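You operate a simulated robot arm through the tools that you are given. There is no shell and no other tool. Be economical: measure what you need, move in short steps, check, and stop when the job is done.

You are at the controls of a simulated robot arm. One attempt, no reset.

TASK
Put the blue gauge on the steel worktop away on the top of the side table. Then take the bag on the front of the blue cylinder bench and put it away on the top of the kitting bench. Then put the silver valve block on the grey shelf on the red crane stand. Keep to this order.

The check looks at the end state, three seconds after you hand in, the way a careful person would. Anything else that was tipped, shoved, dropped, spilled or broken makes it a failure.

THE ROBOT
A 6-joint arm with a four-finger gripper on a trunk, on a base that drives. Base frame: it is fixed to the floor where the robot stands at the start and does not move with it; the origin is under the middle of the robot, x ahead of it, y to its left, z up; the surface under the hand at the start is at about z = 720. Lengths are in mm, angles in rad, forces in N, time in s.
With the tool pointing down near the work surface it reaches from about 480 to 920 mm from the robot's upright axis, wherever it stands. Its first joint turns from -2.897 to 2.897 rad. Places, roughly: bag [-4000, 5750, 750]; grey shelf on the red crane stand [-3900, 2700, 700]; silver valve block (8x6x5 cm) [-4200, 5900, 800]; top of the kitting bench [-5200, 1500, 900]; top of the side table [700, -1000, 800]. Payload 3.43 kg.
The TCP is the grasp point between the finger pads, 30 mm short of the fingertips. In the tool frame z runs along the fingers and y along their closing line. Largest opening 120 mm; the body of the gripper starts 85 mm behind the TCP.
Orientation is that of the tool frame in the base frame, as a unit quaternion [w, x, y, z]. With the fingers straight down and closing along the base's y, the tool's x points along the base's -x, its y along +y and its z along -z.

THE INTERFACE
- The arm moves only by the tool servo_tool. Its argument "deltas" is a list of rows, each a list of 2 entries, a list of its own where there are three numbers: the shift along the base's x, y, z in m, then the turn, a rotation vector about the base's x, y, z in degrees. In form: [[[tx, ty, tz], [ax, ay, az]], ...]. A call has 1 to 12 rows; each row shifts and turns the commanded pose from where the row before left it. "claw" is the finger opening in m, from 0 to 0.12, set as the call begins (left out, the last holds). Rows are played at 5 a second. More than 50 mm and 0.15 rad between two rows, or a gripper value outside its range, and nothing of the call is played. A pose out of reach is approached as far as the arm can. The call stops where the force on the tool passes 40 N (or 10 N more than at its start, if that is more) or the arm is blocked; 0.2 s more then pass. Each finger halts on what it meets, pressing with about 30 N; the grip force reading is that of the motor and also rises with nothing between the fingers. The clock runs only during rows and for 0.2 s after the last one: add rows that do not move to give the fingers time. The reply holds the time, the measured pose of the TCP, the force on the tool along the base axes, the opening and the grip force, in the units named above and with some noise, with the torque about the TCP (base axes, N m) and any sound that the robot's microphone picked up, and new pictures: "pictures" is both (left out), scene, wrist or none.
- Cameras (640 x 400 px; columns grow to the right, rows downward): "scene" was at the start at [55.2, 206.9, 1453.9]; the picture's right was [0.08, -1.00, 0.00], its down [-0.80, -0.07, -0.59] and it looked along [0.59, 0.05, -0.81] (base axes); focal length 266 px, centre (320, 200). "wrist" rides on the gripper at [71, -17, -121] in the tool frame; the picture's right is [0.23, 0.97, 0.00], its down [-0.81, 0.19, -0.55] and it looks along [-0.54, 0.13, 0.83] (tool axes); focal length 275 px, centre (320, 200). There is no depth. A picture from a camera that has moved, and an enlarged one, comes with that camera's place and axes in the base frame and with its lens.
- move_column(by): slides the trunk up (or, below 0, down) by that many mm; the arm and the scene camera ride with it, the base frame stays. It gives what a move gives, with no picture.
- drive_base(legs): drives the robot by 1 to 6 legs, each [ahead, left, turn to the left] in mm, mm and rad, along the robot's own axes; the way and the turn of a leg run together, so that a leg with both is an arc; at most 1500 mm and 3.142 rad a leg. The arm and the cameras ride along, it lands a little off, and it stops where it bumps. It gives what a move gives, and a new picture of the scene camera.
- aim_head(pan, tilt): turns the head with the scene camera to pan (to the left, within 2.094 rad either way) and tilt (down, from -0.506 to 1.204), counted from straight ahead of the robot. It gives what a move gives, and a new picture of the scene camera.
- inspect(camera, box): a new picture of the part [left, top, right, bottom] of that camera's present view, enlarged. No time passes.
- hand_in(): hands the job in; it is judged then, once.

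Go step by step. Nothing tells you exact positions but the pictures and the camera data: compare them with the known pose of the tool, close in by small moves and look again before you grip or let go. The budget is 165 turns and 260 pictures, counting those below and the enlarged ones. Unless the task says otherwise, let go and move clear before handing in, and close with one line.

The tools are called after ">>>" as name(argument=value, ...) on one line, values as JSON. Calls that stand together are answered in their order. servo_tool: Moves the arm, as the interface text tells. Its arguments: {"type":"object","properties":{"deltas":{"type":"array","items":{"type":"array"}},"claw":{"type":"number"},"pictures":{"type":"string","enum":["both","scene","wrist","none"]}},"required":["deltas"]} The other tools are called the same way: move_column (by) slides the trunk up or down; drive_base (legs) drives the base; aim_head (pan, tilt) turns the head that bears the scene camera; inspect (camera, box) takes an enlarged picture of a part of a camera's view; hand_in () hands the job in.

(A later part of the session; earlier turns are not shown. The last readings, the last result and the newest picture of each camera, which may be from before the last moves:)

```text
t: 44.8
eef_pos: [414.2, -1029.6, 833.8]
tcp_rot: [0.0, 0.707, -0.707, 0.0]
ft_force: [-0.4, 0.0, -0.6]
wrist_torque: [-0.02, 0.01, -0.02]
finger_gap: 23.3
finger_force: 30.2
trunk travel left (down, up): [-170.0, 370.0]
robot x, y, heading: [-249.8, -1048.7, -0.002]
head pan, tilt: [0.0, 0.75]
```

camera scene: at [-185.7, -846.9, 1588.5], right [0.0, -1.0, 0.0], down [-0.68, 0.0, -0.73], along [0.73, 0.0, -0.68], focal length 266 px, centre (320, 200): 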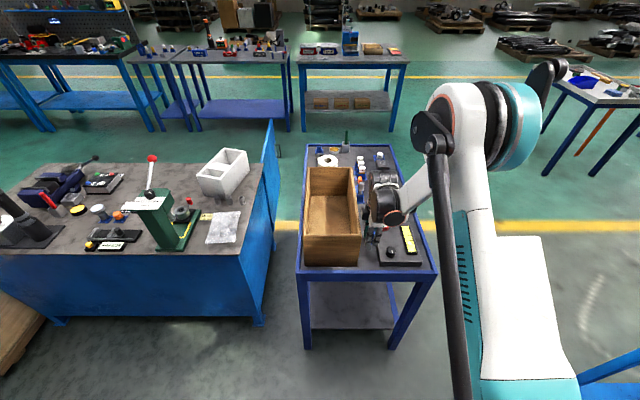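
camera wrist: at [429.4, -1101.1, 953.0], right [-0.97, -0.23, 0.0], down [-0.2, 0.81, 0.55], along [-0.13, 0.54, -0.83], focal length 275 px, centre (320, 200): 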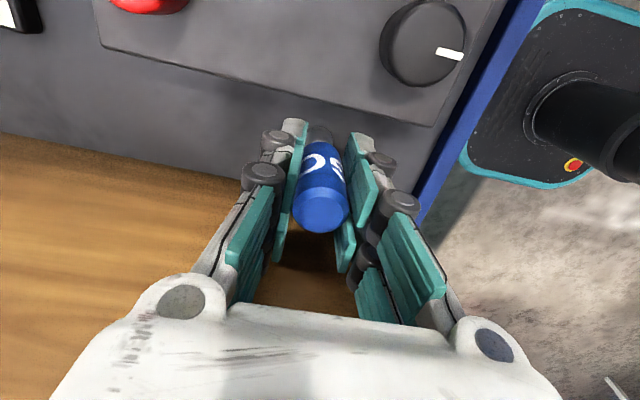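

>>> servo_tool(deltas=[[[0, 0, -0.0007], [0, 0, 0]], [[0, 0, 0], [0, 0, 0]]], pictures="none")

>>> servo_tool(deltas=[[[0, 0, 0], [0, 0, 0]], [[0, 0, 0], [0, 0, 0]], [[0, 0, 0], [0, 0, 0]]], claw=0.055, pictures="wrist")

```text
t: 45.4
eef_pos: [415.4, -1028.7, 833.5]
tcp_rot: [-0.001, 0.708, -0.706, 0.0]
ft_force: [-0.5, -0.8, -1.5]
wrist_torque: [-0.01, 0.0, 0.03]
finger_gap: 23.3
finger_force: 30.1
trunk travel left (down, up): [-170.0, 370.0]
robot x, y, heading: [-252.2, -1048.1, 0.01]
head pan, tilt: [0.0, 0.75]
```

```text
t: 46.2
eef_pos: [414.4, -1029.5, 833.0]
tcp_rot: [0.0, 0.709, -0.706, 0.0]
ft_force: [0.7, -0.6, -0.1]
wrist_torque: [0.0, -0.01, 0.02]
finger_gap: 55.0
finger_force: 0.1
trunk travel left (down, up): [-170.0, 370.0]
robot x, y, heading: [-250.9, -1049.7, 0.005]
head pan, tilt: [0.0, 0.75]
camera wrist: at [430.2, -1101.4, 954.6], right [-0.97, -0.23, 0.0], down [-0.19, 0.81, 0.55], along [-0.13, 0.54, -0.83], focal length 275 px, centre (320, 200)
```

wrist: 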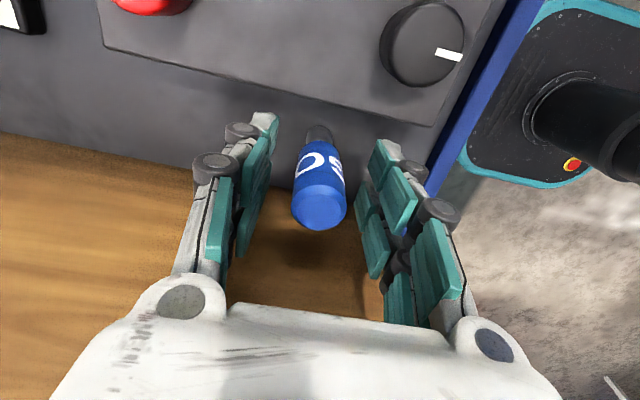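

The gauge stands free. I rise straight up.

>>> servo_tool(deltas=[[[0, 0, 0.03], [0, 0, 0]], [[0, 0, 0.045], [0, 0, 0]], [[0, 0, 0.045], [0, 0, 0]], [[0, 0, 0.045], [0, 0, 0]], [[0, 0, 0.045], [0, 0, 0]], [[0, 0, 0.045], [0, 0, 0]], [[0, 0, 0.045], [0, 0, 0]], [[0, 0, 0.045], [0, 0, 0]]])

>>> inspect(camera="scene", box=[290, 130, 450, 280])

```text
t: 48.0
eef_pos: [413.9, -1027.5, 1179.7]
tcp_rot: [0.0, 0.708, -0.707, 0.0]
ft_force: [0.5, 0.4, 0.1]
wrist_torque: [-0.02, 0.0, -0.02]
finger_gap: 55.0
finger_force: 0.1
trunk travel left (down, up): [-170.0, 370.0]
robot x, y, heading: [-249.1, -1045.8, 0.01]
head pan, tilt: [0.0, 0.75]
camera scene: at [-186.2, -846.9, 1588.6], right [0.0, -1.0, 0.0], down [-0.68, 0.0, -0.73], along [0.73, 0.0, -0.68], focal length 266 px, centre (320, 200)
camera wrist: at [430.6, -1100.1, 1299.9], right [-0.97, -0.23, 0.0], down [-0.19, 0.81, 0.55], along [-0.13, 0.54, -0.83], focal length 275 px, centre (320, 200)
```

scene: 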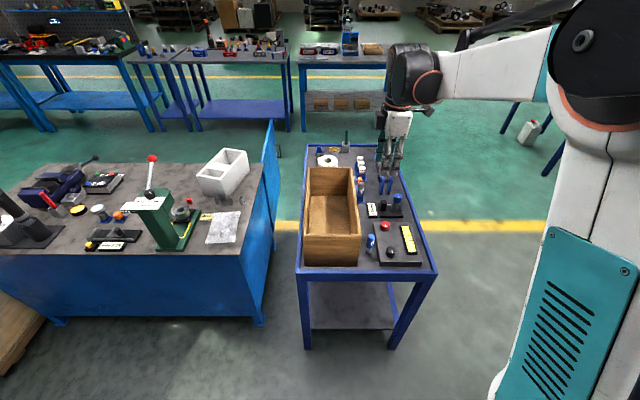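
wrist: 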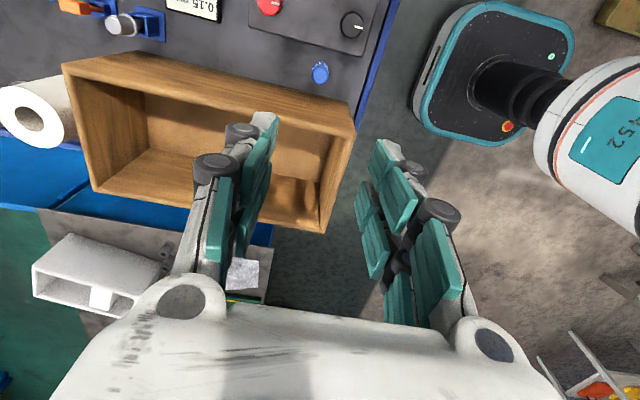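

```text
2.67 times, centred on (370, 205) of scene
camera zoom: at [-186.2, -846.9, 1588.6], right [0.0, -1.0, 0.0], down [-0.68, 0.0, -0.73], along [0.73, 0.0, -0.68], focal length 708 px, centre (187, 187)
```

zoom: 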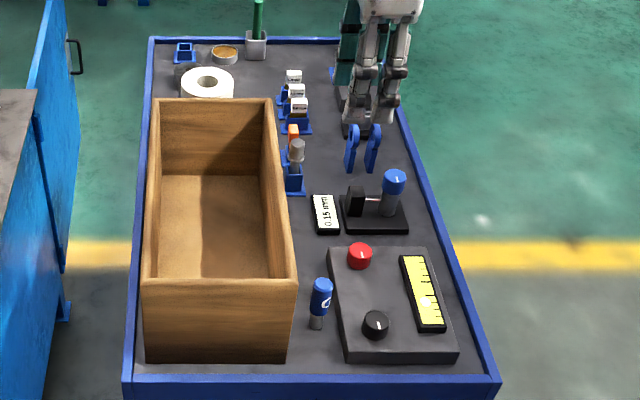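

Gauge is standing on the side table, all else undisturbed. Next the bag near (-4000, 5750): I retract the arm, turn toward that direction and look.

>>> servo_tool(deltas=[[[-0.045, 0, 0], [0, 0, 0]], [[-0.045, 0, 0], [0, 0, 0]], [[-0.045, 0, 0], [0, 0, 0]], [[-0.03, 0, 0], [0, 0, 0]]], claw=0.08, pictures="none")

>>> drive_base(legs=[[-250, 0, 0], [0, 0, 2.1]])

>>> aim_head(pan=0.2, tilt=0.3)

```text
t: 49.0
eef_pos: [248.3, -1028.6, 1179.1]
tcp_rot: [0.001, 0.709, -0.706, 0.001]
ft_force: [-0.3, 0.8, 0.6]
wrist_torque: [0.0, -0.07, 0.02]
finger_gap: 80.0
finger_force: 0.0
trunk travel left (down, up): [-170.0, 370.0]
robot x, y, heading: [-250.2, -1047.4, 0.01]
head pan, tilt: [0.0, 0.75]
```

```text
t: 55.8
eef_pos: [-772.1, -628.9, 1178.4]
tcp_rot: [0.0, 0.964, 0.268, 0.0]
ft_force: [-0.3, -0.2, 0.6]
wrist_torque: [-0.04, -0.03, 0.0]
finger_gap: 80.1
finger_force: 0.1
trunk travel left (down, up): [-170.0, 370.0]
robot x, y, heading: [-497.2, -1049.4, 2.115]
head pan, tilt: [0.0, 0.75]
camera scene: at [-701.1, -1096.9, 1588.5], right [0.86, 0.52, 0.0], down [0.35, -0.58, -0.73], along [-0.38, 0.63, -0.68], focal length 266 px, centre (320, 200)
```

scene: 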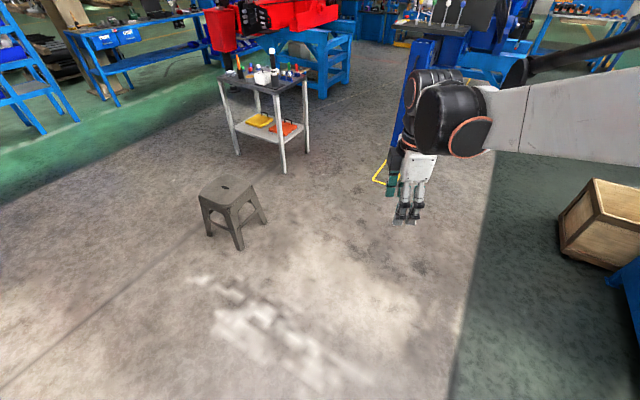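

```text
t: 56.7
eef_pos: [-771.3, -628.4, 1179.0]
tcp_rot: [0.0, 0.964, 0.268, 0.0]
ft_force: [-1.3, 0.3, -0.3]
wrist_torque: [0.0, -0.02, 0.02]
finger_gap: 80.1
finger_force: 0.0
trunk travel left (down, up): [-170.0, 370.0]
robot x, y, heading: [-499.2, -1050.6, 2.112]
head pan, tilt: [0.201, 0.3]
camera scene: at [-721.4, -1099.1, 1628.8], right [0.74, 0.68, 0.0], down [0.2, -0.22, -0.95], along [-0.65, 0.7, -0.3], focal length 266 px, centre (320, 200)
```

scene: 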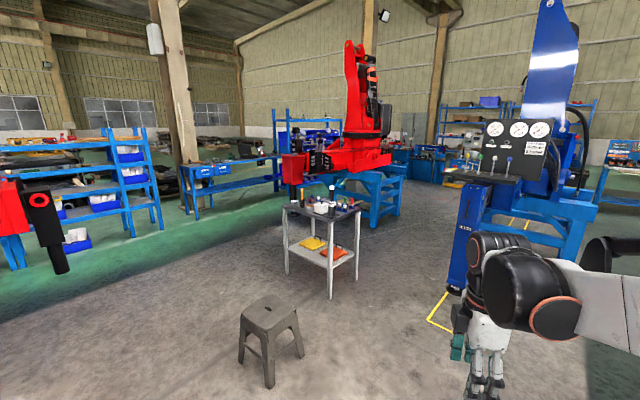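

Path: the stool at about (-2110, -170), a white cart x -2730…-2100, y 520…1000, and a blue press at x>-1250. I'll go through the corridor around x≈-1620, stopping at (-1450, -300) to look.

>>> drive_base(legs=[[0, 0, -0.54], [750, 950, 0]])

>>> aim_head(pan=0.5, tilt=0.45)

```text
t: 64.3
eef_pos: [-1484.5, 182.4, 1180.2]
tcp_rot: [0.0, 1.0, 0.005, 0.0]
ft_force: [0.3, 0.9, 0.2]
wrist_torque: [0.0, 0.04, -0.03]
finger_gap: 80.2
finger_force: 0.0
trunk travel left (down, up): [-170.0, 370.0]
robot x, y, heading: [-1461.7, -318.0, 1.58]
head pan, tilt: [0.201, 0.3]
camera scene: at [-1679.5, -247.3, 1628.9], right [0.98, 0.21, 0.0], down [0.06, -0.29, -0.96], along [-0.2, 0.93, -0.3], focal length 266 px, centre (320, 200)
```

scene: 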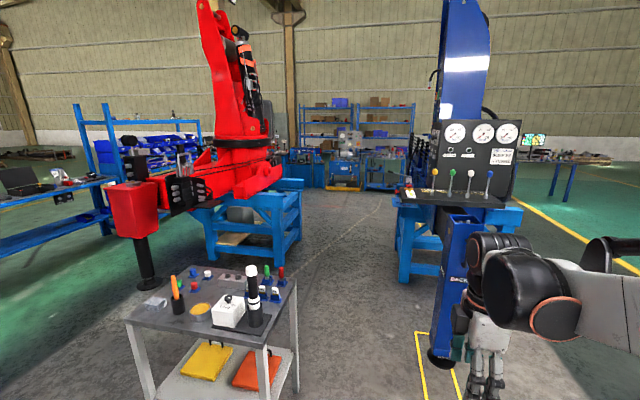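

```text
t: 65.1
eef_pos: [-1483.7, 183.4, 1178.6]
tcp_rot: [0.0, 1.0, 0.006, 0.001]
ft_force: [0.5, 0.9, -0.4]
wrist_torque: [0.01, -0.03, 0.02]
finger_gap: 80.3
finger_force: 0.0
trunk travel left (down, up): [-170.0, 370.0]
robot x, y, heading: [-1464.2, -317.0, 1.586]
head pan, tilt: [0.499, 0.45]
camera scene: at [-1704.6, -258.5, 1615.0], right [0.87, 0.49, 0.0], down [0.21, -0.38, -0.9], along [-0.44, 0.79, -0.43], focal length 266 px, centre (320, 200)
```

scene: 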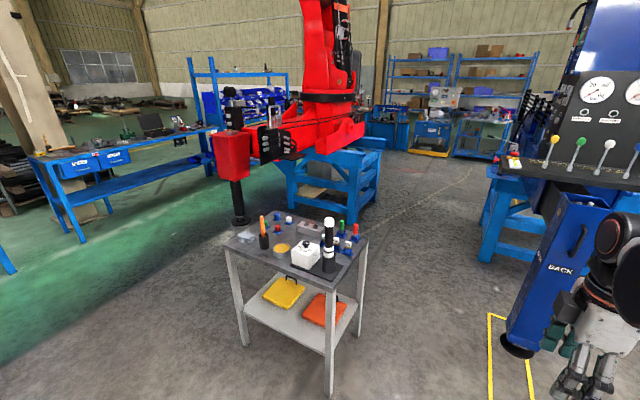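

Corridor: cart edge x≈-2080, press foot x≈-1215, crane stand edge x≈-2665, press table edge x≈-1420. Driving legs through the middle.

>>> drive_base(legs=[[820, 174, 0], [750, 0, 0]])

```text
t: 73.3
eef_pos: [-1674.4, 1752.3, 1178.4]
tcp_rot: [0.0, 1.0, 0.006, 0.0]
ft_force: [-0.3, -0.1, -0.2]
wrist_torque: [-0.06, 0.01, 0.01]
finger_gap: 80.2
finger_force: 0.0
trunk travel left (down, up): [-170.0, 370.0]
robot x, y, heading: [-1651.4, 1250.6, 1.585]
head pan, tilt: [0.499, 0.45]
camera scene: at [-1894.3, 1311.2, 1614.9], right [0.87, 0.49, 0.0], down [0.21, -0.38, -0.9], along [-0.44, 0.79, -0.44], focal length 266 px, centre (320, 200)
```

scene: 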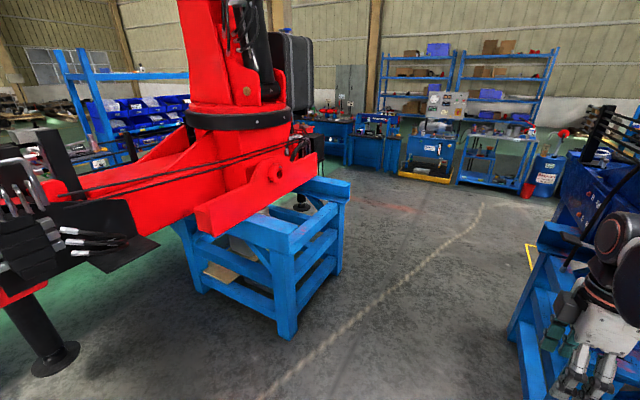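

The corridor is confirmed. Continuing past the crane stand to about (-2300, 3950).

>>> drive_base(legs=[[1356, 385, 0], [1350, 230, 0]])

```text
t: 86.6
eef_pos: [-2301.4, 4433.2, 1178.9]
tcp_rot: [0.0, 1.0, -0.001, 0.0]
ft_force: [0.4, -0.2, -0.3]
wrist_torque: [0.01, 0.0, 0.01]
finger_gap: 79.9
finger_force: 0.1
trunk travel left (down, up): [-170.0, 370.0]
robot x, y, heading: [-2285.2, 3934.7, 1.568]
head pan, tilt: [0.499, 0.45]
camera scene: at [-2526.8, 3995.9, 1614.9], right [0.88, 0.48, 0.0], down [0.21, -0.38, -0.9], along [-0.43, 0.79, -0.44], focal length 266 px, centre (320, 200)
```

scene: 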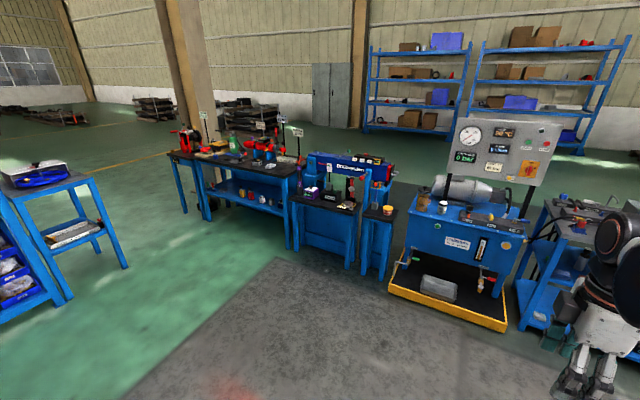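

I see several benches on the far side; zooming in on the area of the blue cylinder bench.

>>> inspect(camera="scene", box=[160, 110, 410, 270])

```text
2.50 times, centred on (285, 190) of scene
camera zoom: at [-2526.8, 3995.9, 1614.9], right [0.88, 0.48, 0.0], down [0.21, -0.38, -0.9], along [-0.43, 0.79, -0.44], focal length 664 px, centre (408, 225)
```

zoom: 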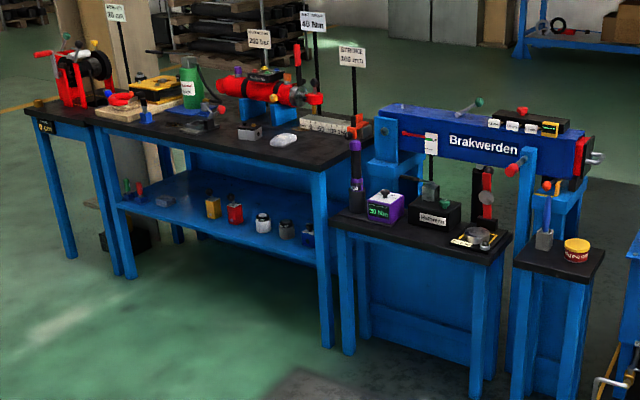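

The valve block (≈(-4255, 5880)) and the white bag (≈(-4090, 5870)) lie on the left blue bench with front edge y≈5650. I drive to about (-4130, 5040).

>>> drive_base(legs=[[600, 1000, 0], [500, 845, 0]])

>>> aim_head(pan=0.0, tilt=0.7)

```text
t: 97.3
eef_pos: [-4128.1, 5559.1, 1178.2]
tcp_rot: [0.0, 1.0, -0.009, 0.0]
ft_force: [-0.1, 0.5, -0.5]
wrist_torque: [-0.01, -0.02, -0.05]
finger_gap: 79.9
finger_force: 0.1
trunk travel left (down, up): [-170.0, 370.0]
robot x, y, heading: [-4121.4, 5058.8, 1.555]
head pan, tilt: [0.499, 0.45]
camera scene: at [-4361.1, 5125.1, 1614.9], right [0.89, 0.46, 0.0], down [0.2, -0.39, -0.9], along [-0.42, 0.8, -0.44], focal length 266 px, centre (320, 200)
```

scene: 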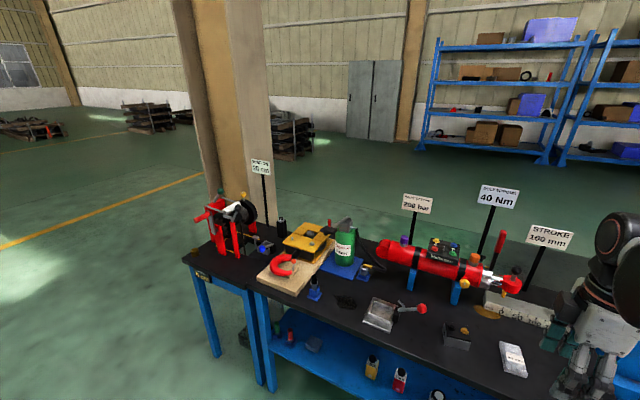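

```text
t: 98.2
eef_pos: [-4128.3, 5558.9, 1179.3]
tcp_rot: [0.0, 1.0, -0.008, 0.0]
ft_force: [0.0, 0.1, 0.7]
wrist_torque: [0.01, -0.01, 0.01]
finger_gap: 79.9
finger_force: 0.1
trunk travel left (down, up): [-170.0, 370.0]
robot x, y, heading: [-4120.7, 5058.9, 1.554]
head pan, tilt: [0.0, 0.7]
camera scene: at [-4317.0, 5128.5, 1592.8], right [1.0, -0.02, 0.0], down [-0.01, -0.64, -0.77], along [0.01, 0.77, -0.64], focal length 266 px, centre (320, 200)
```

scene: 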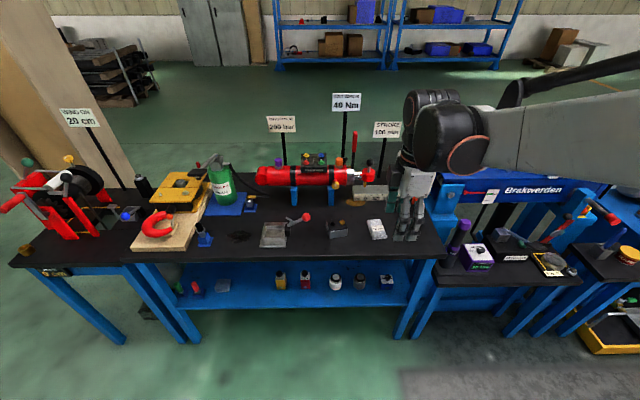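

>>> inspect(camera="scene", box=[220, 160, 480, 322])

>>> inspect(camera="wrist", box=[0, 0, 640, 400])

```text
2.46 times, centred on (350, 241) of scene
camera zoom: at [-4317.0, 5128.5, 1592.8], right [1.0, -0.02, 0.0], down [-0.01, -0.64, -0.77], along [0.01, 0.77, -0.64], focal length 654 px, centre (246, 99)
```

zoom: 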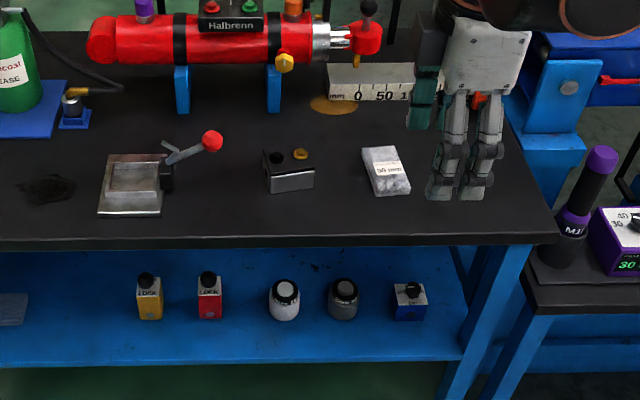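

```text
1.00 times, centred on (320, 200) of wrist (not enlarged: the box is as wide or as high as the picture)
camera zoom: at [-4057.2, 5573.5, 1300.0], right [0.21, -0.98, 0.0], down [-0.81, -0.18, 0.55], along [-0.54, -0.12, -0.83], focal length 275 px, centre (320, 200)
```

zoom: 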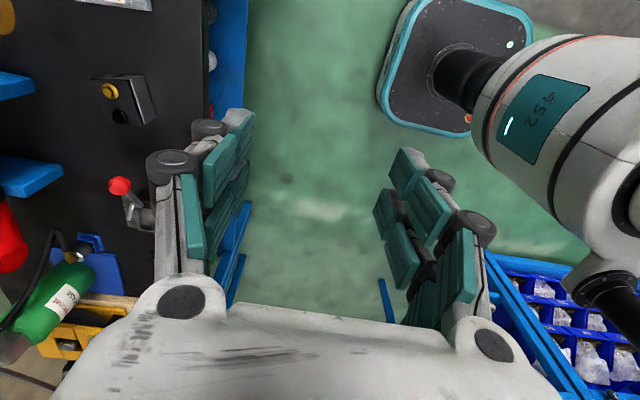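

The zip bag lies flat at about (-4078, 5882) next to the silver block. I check for other bag candidates on the neighbouring bench and the lower shelf.

>>> inspect(camera="scene", box=[430, 170, 640, 300])

>>> inspect(camera="scene", box=[160, 240, 290, 320])

>>> inspect(camera="scene", box=[310, 200, 440, 280])

```text
3.05 times, centred on (535, 235) of scene
camera zoom: at [-4317.0, 5128.5, 1592.8], right [1.0, -0.02, 0.0], down [-0.01, -0.64, -0.77], along [0.01, 0.77, -0.64], focal length 810 px, centre (-335, 93)
```

zoom: 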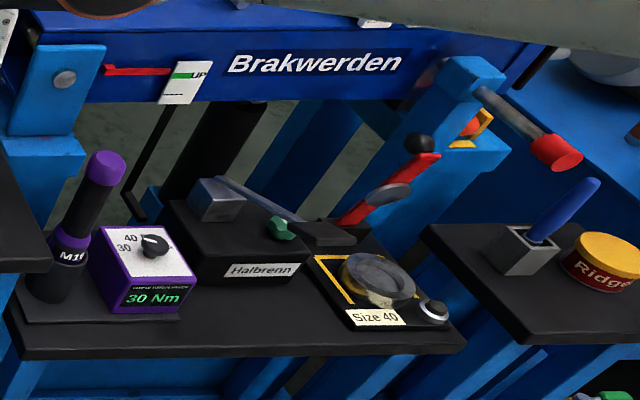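

```text
4.92 times, centred on (225, 280) of scene
camera zoom: at [-4317.0, 5128.5, 1592.8], right [1.0, -0.02, 0.0], down [-0.01, -0.64, -0.77], along [0.01, 0.77, -0.64], focal length 1308 px, centre (788, -194)
```

zoom: 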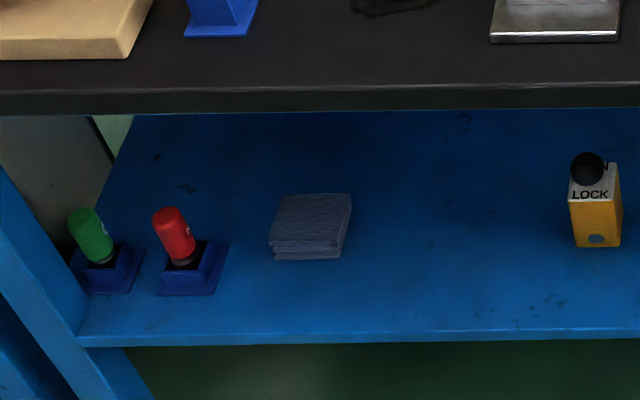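

```text
4.92 times, centred on (375, 240) of scene
camera zoom: at [-4317.0, 5128.5, 1592.8], right [1.0, -0.02, 0.0], down [-0.01, -0.64, -0.77], along [0.01, 0.77, -0.64], focal length 1308 px, centre (49, 3)
```

zoom: 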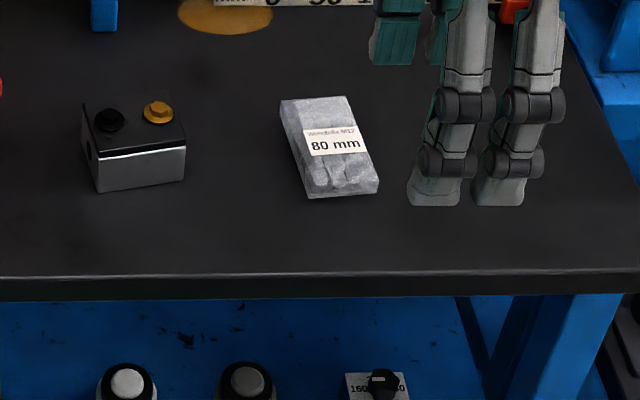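

The bag ("80 mm" rods) measures about 57 × 110 × 25 mm, centre ≈(-4076, 5887), long axis along y. I drive 120 mm closer, then turn the hand by -90° to close along x.

>>> drive_base(legs=[[120, 0, 0.016]])

>>> servo_tool(deltas=[[[0.003, 0.015, 0], [0, 0, -7.5]], [[0.003, 0.015, 0], [0, 0, -7.5]], [[0.003, 0.015, 0], [0, 0, -7.5]], [[0.003, 0.015, 0], [0, 0, -7.5]], [[0.003, 0.015, 0], [0, 0, -7.5]], [[0.003, 0.015, 0], [0, 0, -7.5]], [[0.003, 0.015, 0], [0, 0, -7.5]], [[0.003, 0.015, 0], [0, 0, -7.5]], [[0.003, 0.015, 0], [0, 0, -7.5]], [[0.003, 0.015, 0], [0, 0, -7.5]], [[0.003, 0.015, 0], [0, 0, -7.5]], [[0.003, 0.015, 0], [0, 0, -7.5]]], claw=0.1)

```text
t: 99.5
eef_pos: [-4133.6, 5679.3, 1178.8]
tcp_rot: [0.0, 1.0, -0.002, 0.0]
ft_force: [-0.8, 0.0, -0.9]
wrist_torque: [-0.05, -0.01, 0.04]
finger_gap: 79.9
finger_force: 0.0
trunk travel left (down, up): [-170.0, 370.0]
robot x, y, heading: [-4120.0, 5183.3, 1.569]
head pan, tilt: [0.0, 0.7]
camera scene: at [-4316.7, 5246.2, 1592.7], right [1.0, 0.0, 0.0], down [0.0, -0.64, -0.76], along [0.0, 0.76, -0.64], focal length 266 px, centre (320, 200)
```

scene: 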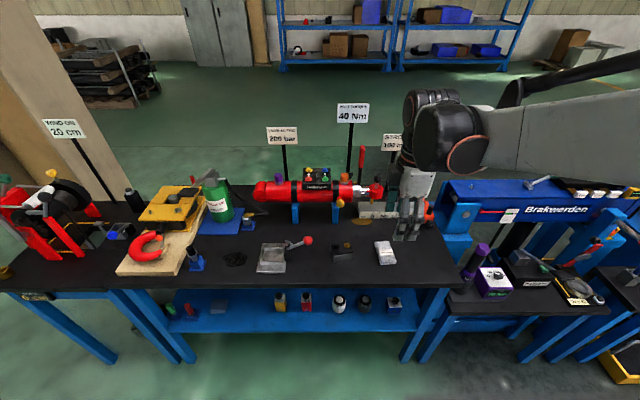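

```text
t: 102.1
eef_pos: [-4097.3, 5859.8, 1179.6]
tcp_rot: [0.0, -0.705, 0.709, 0.0]
ft_force: [-0.4, 0.0, -0.1]
wrist_torque: [-0.02, 0.03, 0.0]
finger_gap: 99.9
finger_force: 0.1
trunk travel left (down, up): [-170.0, 370.0]
robot x, y, heading: [-4119.1, 5182.8, 1.565]
head pan, tilt: [0.0, 0.7]
camera scene: at [-4316.7, 5245.8, 1592.7], right [1.0, 0.0, 0.0], down [0.0, -0.64, -0.76], along [0.0, 0.76, -0.64], focal length 266 px, centre (320, 200)
camera wrist: at [-4082.8, 5786.7, 1300.1], right [-0.97, -0.22, 0.0], down [-0.19, 0.81, 0.55], along [-0.12, 0.54, -0.83], focal length 275 px, centre (320, 200)
```

scene: 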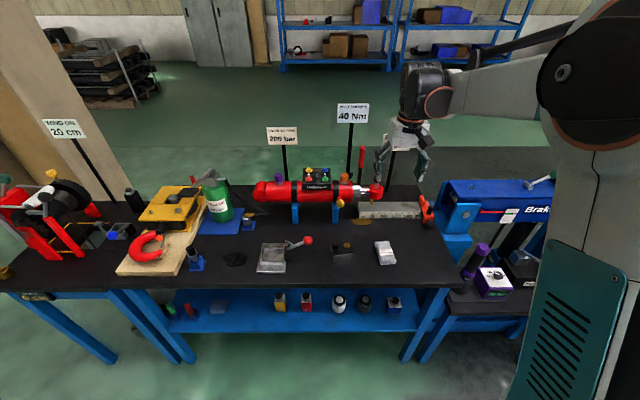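
wrist: 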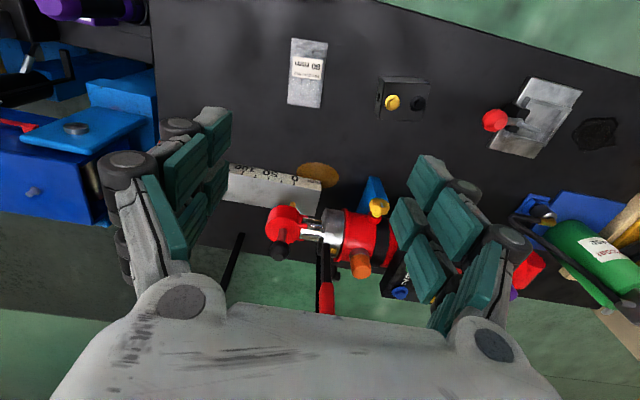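

Bag centre ≈(-4077, 5866), yawed about 6°. I align and descend to z≈920 to look again.

>>> servo_tool(deltas=[[[0.01, 0.003, -0.045], [0, 0, 3]], [[0.01, 0.003, -0.045], [0, 0, 3]], [[0, 0, -0.045], [0, 0, 0]], [[0, 0, -0.045], [0, 0, 0]], [[0, 0, -0.045], [0, 0, 0]], [[0, 0, -0.035], [0, 0, 0]], [[0, 0, 0], [0, 0, 0]]])

```text
t: 103.7
eef_pos: [-4078.7, 5864.3, 917.3]
tcp_rot: [0.0, 0.742, -0.671, 0.001]
ft_force: [-0.1, 1.1, -1.1]
wrist_torque: [-0.02, 0.01, 0.0]
finger_gap: 99.8
finger_force: 0.0
trunk travel left (down, up): [-170.0, 370.0]
robot x, y, heading: [-4119.3, 5179.3, 1.567]
head pan, tilt: [0.0, 0.7]
camera scene: at [-4316.7, 5245.8, 1592.8], right [1.0, 0.0, 0.0], down [0.0, -0.64, -0.76], along [0.0, 0.76, -0.64], focal length 266 px, centre (320, 200)
camera wrist: at [-4055.4, 5794.2, 1039.3], right [-0.94, -0.33, 0.0], down [-0.27, 0.79, 0.55], along [-0.18, 0.52, -0.83], focal length 275 px, centre (320, 200)
```

scene: 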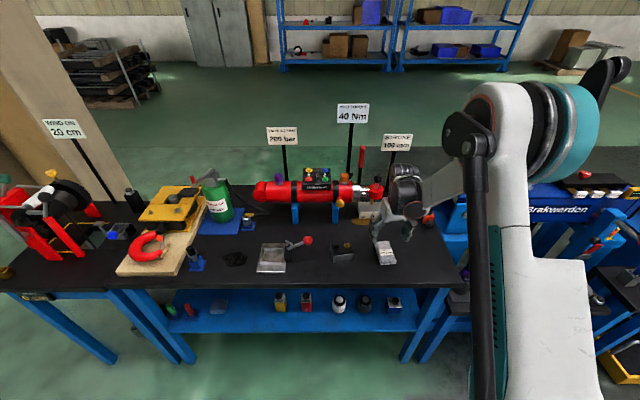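
wrist: 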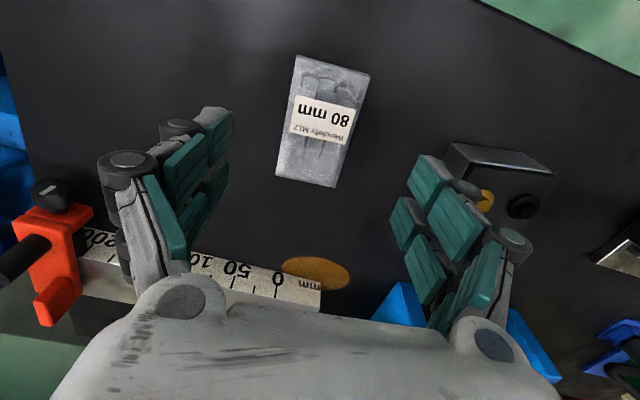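

Hand and bag are aligned. Descending with the fingers straddling the bag.

>>> servo_tool(deltas=[[[0, 0.004, -0.03], [0, 0, 0]], [[0, 0, -0.03], [0, 0, 0]], [[0, 0, -0.012], [0, 0, 0]], [[0, 0, -0.004], [0, 0, 0]], [[0, 0, 0], [0, 0, 0]]], pictures="wrist")

>>> inspect(camera="scene", box=[330, 200, 450, 280])

```text
t: 104.9
eef_pos: [-4078.2, 5867.8, 842.5]
tcp_rot: [-0.001, 0.742, -0.67, 0.001]
ft_force: [-0.8, 0.5, -0.5]
wrist_torque: [0.01, 0.0, -0.03]
finger_gap: 99.8
finger_force: 0.0
trunk travel left (down, up): [-170.0, 370.0]
robot x, y, heading: [-4116.8, 5176.1, 1.568]
head pan, tilt: [0.0, 0.7]
camera wrist: at [-4055.3, 5798.2, 963.4], right [-0.94, -0.33, 0.0], down [-0.27, 0.79, 0.55], along [-0.18, 0.52, -0.83], focal length 275 px, centre (320, 200)
```

wrist: 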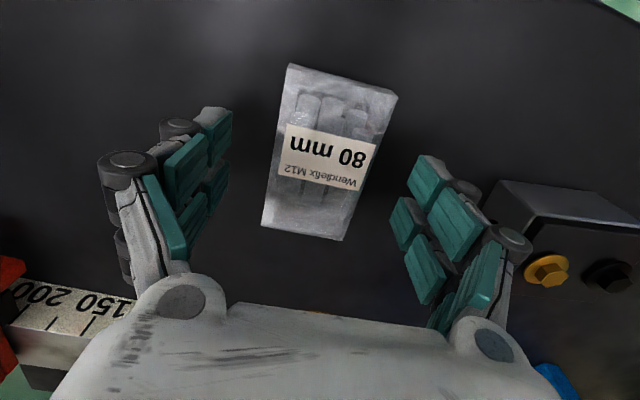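

```text
5.00 times, centred on (390, 240) of scene
camera zoom: at [-4316.7, 5245.7, 1592.8], right [1.0, 0.0, 0.0], down [0.0, -0.64, -0.76], along [0.0, 0.76, -0.64], focal length 1328 px, centre (-30, 0)
```

zoom: 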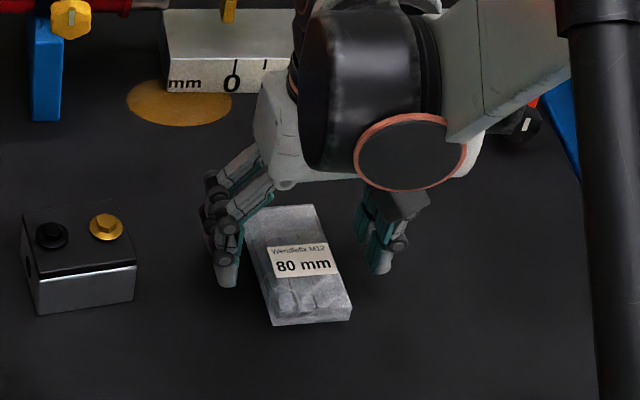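

>>> servo_tool(deltas=[[[0, -0.007, 0], [0, 0, 0]], [[0, 0, -0.002], [0, 0, 0]], [[0, 0, -0.002], [0, 0, 0]], [[0, 0, -0.002], [0, 0, 0]], [[0, 0, -0.002], [0, 0, 0]], [[0, 0, 0], [0, 0, 0]]], pictures="none")

>>> servo_tool(deltas=[[[0, 0, -0.002], [0, 0, 0]], [[0, 0, -0.001], [0, 0, 0]], [[0, 0, -0.001], [0, 0, 0]]], pictures="wrist")

>>> inspect(camera="scene", box=[350, 220, 430, 280])

```text
t: 106.3
eef_pos: [-4078.7, 5862.7, 833.8]
tcp_rot: [0.0, 0.742, -0.67, 0.0]
ft_force: [-0.2, -0.8, -0.1]
wrist_torque: [0.01, -0.01, 0.01]
finger_gap: 99.4
finger_force: 0.1
trunk travel left (down, up): [-170.0, 370.0]
robot x, y, heading: [-4120.0, 5179.9, 1.566]
head pan, tilt: [0.0, 0.7]
```

```text
t: 107.1
eef_pos: [-4077.2, 5862.5, 830.9]
tcp_rot: [0.0, 0.743, -0.67, -0.001]
ft_force: [0.6, -0.2, -1.3]
wrist_torque: [-0.05, 0.02, -0.01]
finger_gap: 99.9
finger_force: 0.1
trunk travel left (down, up): [-170.0, 370.0]
robot x, y, heading: [-4120.4, 5180.3, 1.566]
head pan, tilt: [0.0, 0.7]
camera wrist: at [-4054.8, 5791.6, 952.1], right [-0.94, -0.33, 0.0], down [-0.27, 0.79, 0.55], along [-0.18, 0.52, -0.83], focal length 275 px, centre (320, 200)
```

wrist: 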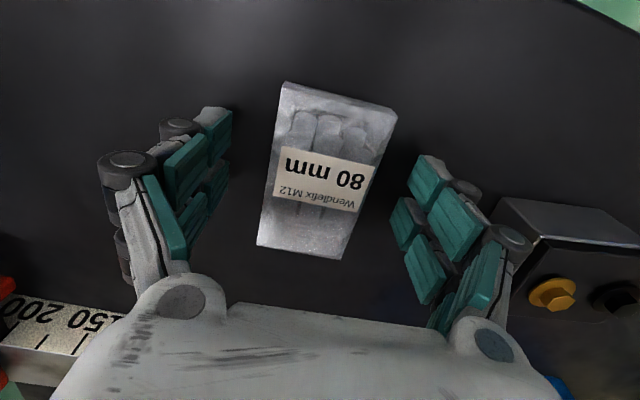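

```text
6.67 times, centred on (390, 250) of scene
camera zoom: at [-4316.7, 5245.6, 1592.8], right [1.0, 0.0, 0.0], down [0.0, -0.64, -0.76], along [0.0, 0.76, -0.64], focal length 1771 px, centre (-147, -133)
```

zoom: 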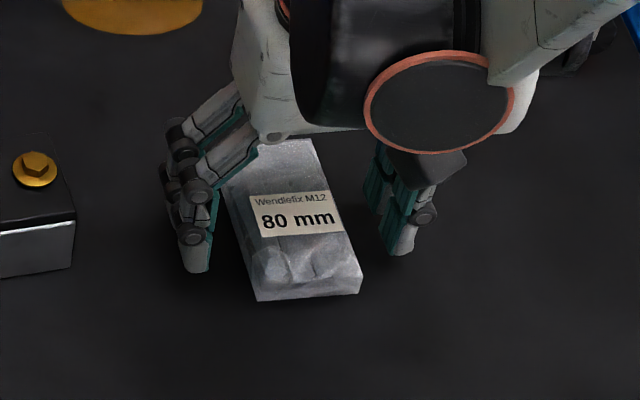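

Fingertips still above the table; further down in small steps.

>>> servo_tool(deltas=[[[0, 0, -0.002], [0, 0, 0]], [[0, 0, -0.002], [0, 0, 0]], [[0, 0, -0.001], [0, 0, 0]], [[0, 0, 0], [0, 0, 0]]], pictures="none")

>>> servo_tool(deltas=[[[0, 0, -0.002], [0, 0, 0]], [[0, 0, -0.001], [0, 0, 0]], [[0, 0, -0.001], [0, 0, 0]]], pictures="none")

>>> servo_tool(deltas=[[[0, 0, -0.001], [0, 0, 0]], [[0, 0, -0.001], [0, 0, 0]], [[0, 0, -0.001], [0, 0, 0]]], pictures="none")

>>> servo_tool(deltas=[[[0, 0, -0.001], [0, 0, 0]], [[0, 0, -0.001], [0, 0, 0]], [[0, 0, -0.001], [0, 0, 0]]], pictures="wrist")

>>> inspect(camera="scene", box=[350, 220, 430, 280])

```text
t: 108.1
eef_pos: [-4077.0, 5862.4, 825.5]
tcp_rot: [0.0, 0.742, -0.67, 0.0]
ft_force: [-0.3, -0.1, 0.0]
wrist_torque: [0.03, 0.0, -0.02]
finger_gap: 99.8
finger_force: 0.1
trunk travel left (down, up): [-170.0, 370.0]
robot x, y, heading: [-4118.3, 5183.4, 1.56]
head pan, tilt: [0.0, 0.7]
```

```text
t: 108.9
eef_pos: [-4078.1, 5862.3, 821.8]
tcp_rot: [0.0, 0.742, -0.67, 0.0]
ft_force: [0.7, -0.3, -0.1]
wrist_torque: [0.0, 0.03, 0.0]
finger_gap: 99.7
finger_force: 0.0
trunk travel left (down, up): [-170.0, 370.0]
robot x, y, heading: [-4119.6, 5176.7, 1.566]
head pan, tilt: [0.0, 0.7]
```

```text
t: 109.7
eef_pos: [-4077.4, 5862.8, 818.2]
tcp_rot: [0.0, 0.742, -0.67, 0.0]
ft_force: [0.5, 0.2, 1.2]
wrist_torque: [0.02, 0.06, -0.02]
finger_gap: 100.2
finger_force: 0.3
trunk travel left (down, up): [-170.0, 370.0]
robot x, y, heading: [-4117.8, 5178.9, 1.568]
head pan, tilt: [0.0, 0.7]
```

```text
t: 110.5
eef_pos: [-4080.1, 5861.6, 824.1]
tcp_rot: [-0.003, 0.743, -0.669, -0.002]
ft_force: [-6.3, 8.1, 81.8]
wrist_torque: [-1.26, 1.02, -0.63]
finger_gap: 85.6
finger_force: 44.9
trunk travel left (down, up): [-170.0, 370.0]
robot x, y, heading: [-4116.2, 5181.9, 1.57]
head pan, tilt: [0.0, 0.7]
stopped in row 3: the force on the tool passed its limit at 50 N (the readings are from after the stop); the commanded pose is now the measured one
camera wrist: at [-4057.4, 5789.5, 944.2], right [-0.94, -0.33, 0.0], down [-0.27, 0.78, 0.56], along [-0.18, 0.53, -0.83], focal length 275 px, centre (320, 200)
```

wrist: 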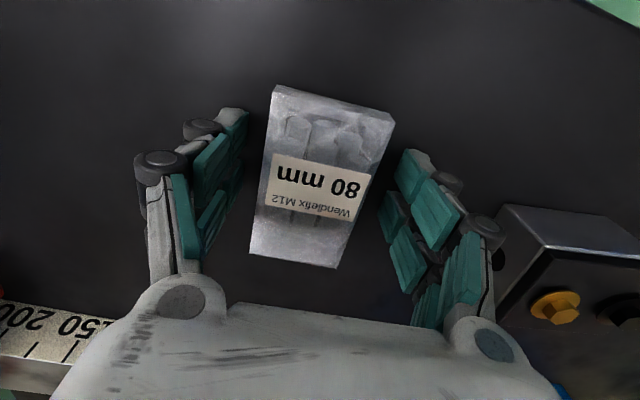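

```text
6.67 times, centred on (390, 250) of scene
camera zoom: at [-4318.4, 5239.3, 1593.9], right [1.0, 0.0, 0.0], down [0.0, -0.64, -0.77], along [0.0, 0.77, -0.64], focal length 1771 px, centre (-147, -133)
```

zoom: 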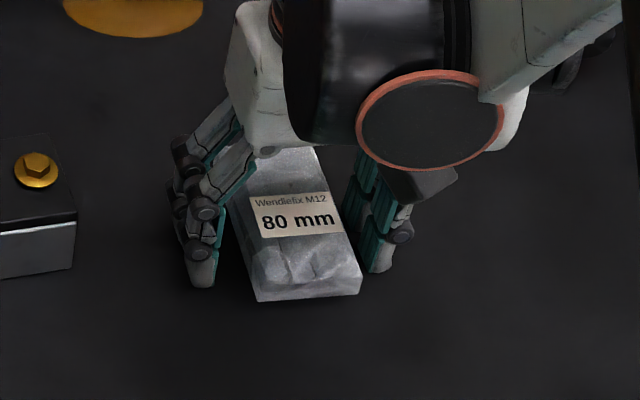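

The fingertips met the table at TCP≈817. I settle at about 823 and then close on the bag.

>>> servo_tool(deltas=[[[0.001, 0.001, 0.0], [0, 0, 0]], [[0, 0, 0], [0, 0, 0]]], pictures="none", claw=0.1)

>>> servo_tool(deltas=[[[0, 0, 0], [0, 0, 0]], [[0, 0, 0], [0, 0, 0]], [[0, 0, 0], [0, 0, 0]], [[0, 0, 0], [0, 0, 0]]], claw=0.0)

```text
t: 111.0
eef_pos: [-4078.0, 5864.1, 818.1]
tcp_rot: [-0.001, 0.742, -0.67, 0.0]
ft_force: [-0.4, -5.7, 14.1]
wrist_torque: [-0.08, 0.13, 0.05]
finger_gap: 100.8
finger_force: 0.4
trunk travel left (down, up): [-170.0, 370.0]
robot x, y, heading: [-4115.4, 5178.2, 1.564]
head pan, tilt: [0.0, 0.7]
```

```text
t: 111.4
eef_pos: [-4079.4, 5862.0, 825.5]
tcp_rot: [-0.002, 0.743, -0.67, -0.002]
ft_force: [-9.2, 4.7, 81.7]
wrist_torque: [-1.33, 0.67, -0.43]
finger_gap: 81.7
finger_force: 45.6
trunk travel left (down, up): [-170.0, 370.0]
robot x, y, heading: [-4115.0, 5178.2, 1.569]
head pan, tilt: [0.0, 0.7]
stopped in row 1: the force on the tool passed its limit at 50 N (the readings are from after the stop); the commanded pose is now the measured one
camera scene: at [-4318.3, 5239.3, 1593.8], right [1.0, 0.0, 0.0], down [0.0, -0.64, -0.77], along [0.0, 0.77, -0.64], focal length 266 px, centre (320, 200)
camera wrist: at [-4055.9, 5790.5, 945.1], right [-0.94, -0.33, 0.0], down [-0.27, 0.78, 0.56], along [-0.18, 0.53, -0.83], focal length 275 px, centre (320, 200)
```

scene: 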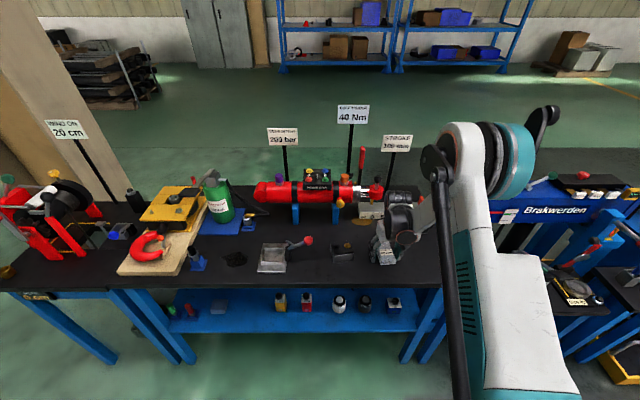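
wrist: 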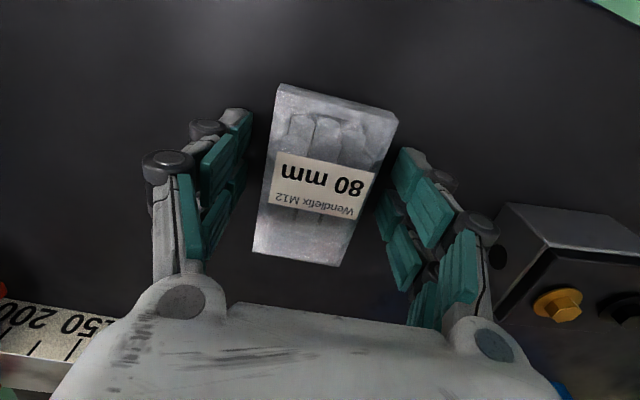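

Closing lowers the fingertips a bit. I raise 12 mm and then close.

>>> servo_tool(deltas=[[[0.001, 0.001, 0.006], [0, 0, 0]], [[0, 0, 0.006], [0, 0, 0]], [[0, 0, 0], [0, 0, 0]]], pictures="none", claw=0.08)

```text
t: 112.2
eef_pos: [-4075.2, 5865.9, 829.3]
tcp_rot: [-0.002, 0.742, -0.671, -0.001]
ft_force: [-0.7, 0.3, -0.5]
wrist_torque: [-0.02, 0.0, -0.01]
finger_gap: 80.1
finger_force: 0.0
trunk travel left (down, up): [-170.0, 370.0]
robot x, y, heading: [-4116.3, 5178.3, 1.57]
head pan, tilt: [0.0, 0.7]
```

>>> servo_tool(deltas=[[[-0.002, -0.002, 0.002], [0, 0, 0]], [[0, 0, 0], [0, 0, 0]], [[0, 0, 0], [0, 0, 0]], [[0, 0, 0], [0, 0, 0]]], claw=0.0)

>>> inspect(camera="scene", box=[350, 220, 430, 280])

```text
t: 113.2
eef_pos: [-4078.3, 5862.7, 832.5]
tcp_rot: [-0.001, 0.742, -0.671, 0.0]
ft_force: [-0.3, 0.6, -0.2]
wrist_torque: [-0.01, -0.03, -0.01]
finger_gap: 54.4
finger_force: 29.7
trunk travel left (down, up): [-170.0, 370.0]
robot x, y, heading: [-4118.9, 5177.0, 1.57]
head pan, tilt: [0.0, 0.7]
camera scene: at [-4316.6, 5245.9, 1592.8], right [1.0, 0.0, 0.0], down [0.0, -0.64, -0.76], along [0.0, 0.76, -0.64], focal length 266 px, centre (320, 200)
camera wrist: at [-4055.1, 5792.5, 953.1], right [-0.94, -0.33, 0.0], down [-0.27, 0.79, 0.55], along [-0.18, 0.52, -0.83], focal length 275 px, centre (320, 200)
```

scene: 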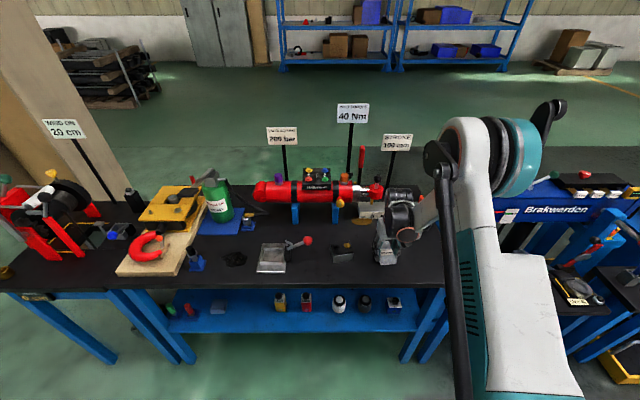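
wrist: 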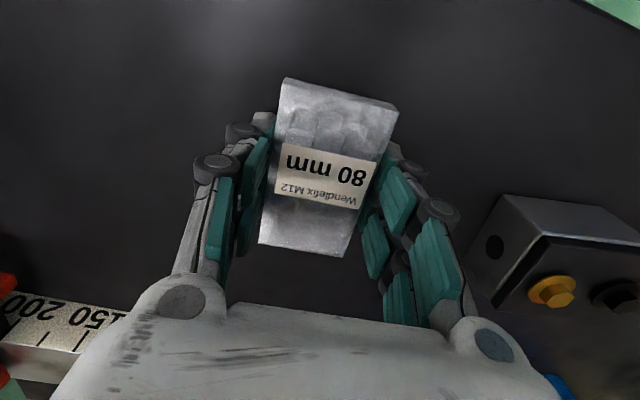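

```text
6.67 times, centred on (390, 250) of scene
camera zoom: at [-4316.6, 5245.9, 1592.8], right [1.0, 0.0, 0.0], down [0.0, -0.64, -0.76], along [0.0, 0.76, -0.64], focal length 1771 px, centre (-147, -133)
```

zoom: 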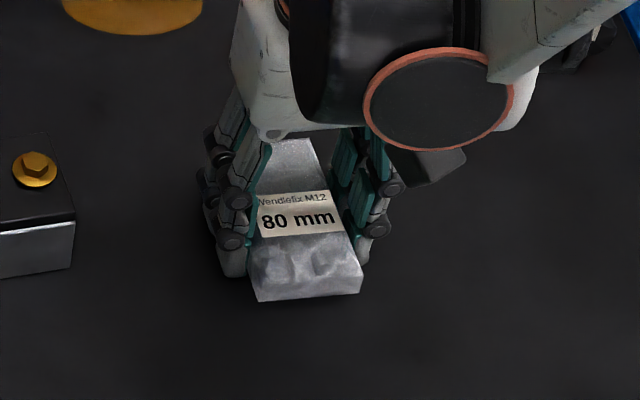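

Gripped at 54 mm. Lifting gently and checking.

>>> servo_tool(deltas=[[[0, 0, 0.01], [0, 0, 0]], [[0, 0, 0.02], [0, 0, 0]], [[0, 0, 0.03], [0, 0, 0]], [[0, 0, 0.04], [0, 0, 0]], [[0, 0, 0.04], [0, 0, 0]], [[0, 0, 0.045], [0, 0, 0]], [[0, 0, 0.045], [0, 0, 0]], [[0, 0, 0.045], [0, 0, 0]], [[0, 0, 0.045], [0, 0, 0]], [[0, 0, 0], [0, 0, 0]]])

```text
t: 115.4
eef_pos: [-4078.3, 5864.2, 1152.7]
tcp_rot: [-0.002, 0.742, -0.671, 0.0]
ft_force: [0.0, 0.1, -1.9]
wrist_torque: [0.02, -0.02, 0.0]
finger_gap: 54.2
finger_force: 30.4
trunk travel left (down, up): [-170.0, 370.0]
robot x, y, heading: [-4116.8, 5180.3, 1.564]
head pan, tilt: [0.0, 0.7]
camera scene: at [-4316.7, 5245.7, 1592.7], right [1.0, 0.0, 0.0], down [0.0, -0.64, -0.76], along [0.0, 0.76, -0.64], focal length 266 px, centre (320, 200)
camera wrist: at [-4055.1, 5793.2, 1274.2], right [-0.94, -0.33, 0.0], down [-0.27, 0.79, 0.55], along [-0.18, 0.52, -0.83], focal length 275 px, centre (320, 200)
```

scene: 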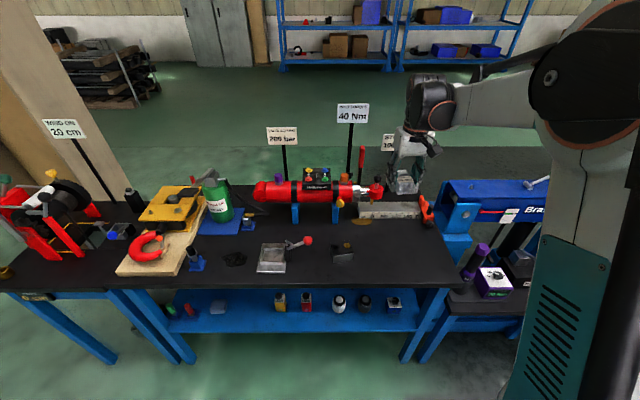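
wrist: 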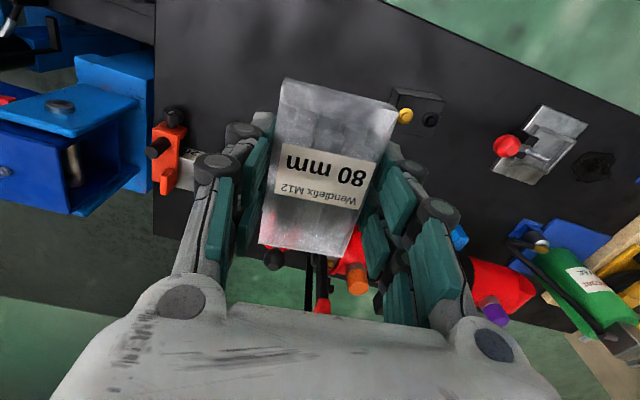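

The bag is held (about 0.2 kg). I retract, back away, and turn to look toward the kitting bench.

>>> servo_tool(deltas=[[[0, -0.04, 0.01], [0, 0, 0]], [[0, -0.045, 0.01], [0, 0, 0]], [[0, -0.045, 0.01], [0, 0, 0]], [[0, -0.045, 0], [0, 0, 0]]], pictures="none")

>>> drive_base(legs=[[-450, 0, 0], [0, 0, 2.9]])

>>> aim_head(pan=0.0, tilt=0.3)

```text
t: 116.4
eef_pos: [-4078.1, 5686.8, 1183.6]
tcp_rot: [-0.002, 0.742, -0.67, -0.001]
ft_force: [0.2, -1.1, -2.5]
wrist_torque: [0.07, 0.02, 0.01]
finger_gap: 54.4
finger_force: 29.8
trunk travel left (down, up): [-170.0, 370.0]
robot x, y, heading: [-4117.8, 5179.6, 1.566]
head pan, tilt: [0.0, 0.7]
```

```text
t: 125.9
eef_pos: [-4285.0, 4249.0, 1182.7]
tcp_rot: [0.0, 0.756, 0.654, -0.001]
ft_force: [0.9, -0.8, -2.1]
wrist_torque: [0.01, -0.03, -0.02]
finger_gap: 54.4
finger_force: 29.7
trunk travel left (down, up): [-170.0, 370.0]
robot x, y, heading: [-4120.5, 4731.1, -1.825]
head pan, tilt: [0.0, 0.7]
camera scene: at [-3940.7, 4619.0, 1592.8], right [-0.97, 0.25, 0.0], down [0.16, 0.62, -0.76], along [-0.19, -0.74, -0.64], focal length 266 px, centre (320, 200)
```

scene: 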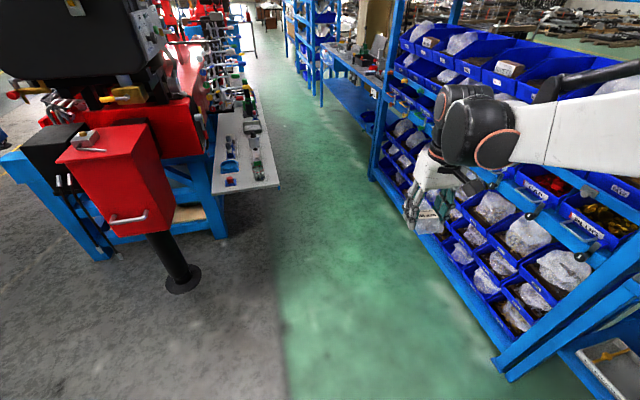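

```text
t: 126.8
eef_pos: [-4283.9, 4248.4, 1181.9]
tcp_rot: [0.0, 0.757, 0.653, -0.001]
ft_force: [-0.4, -0.3, -2.5]
wrist_torque: [-0.02, -0.01, 0.02]
finger_gap: 54.5
finger_force: 30.1
trunk travel left (down, up): [-170.0, 370.0]
robot x, y, heading: [-4125.5, 4731.6, -1.829]
head pan, tilt: [0.0, 0.3]
camera scene: at [-3942.8, 4610.9, 1628.8], right [-0.97, 0.25, 0.0], down [0.07, 0.29, -0.95], along [-0.24, -0.93, -0.3], focal length 266 px, centre (320, 200)
```

scene: 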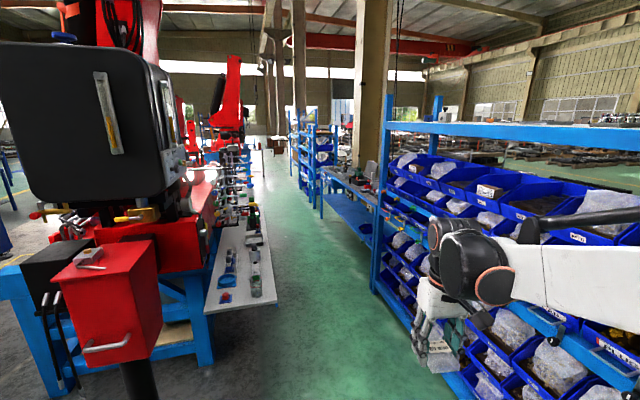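

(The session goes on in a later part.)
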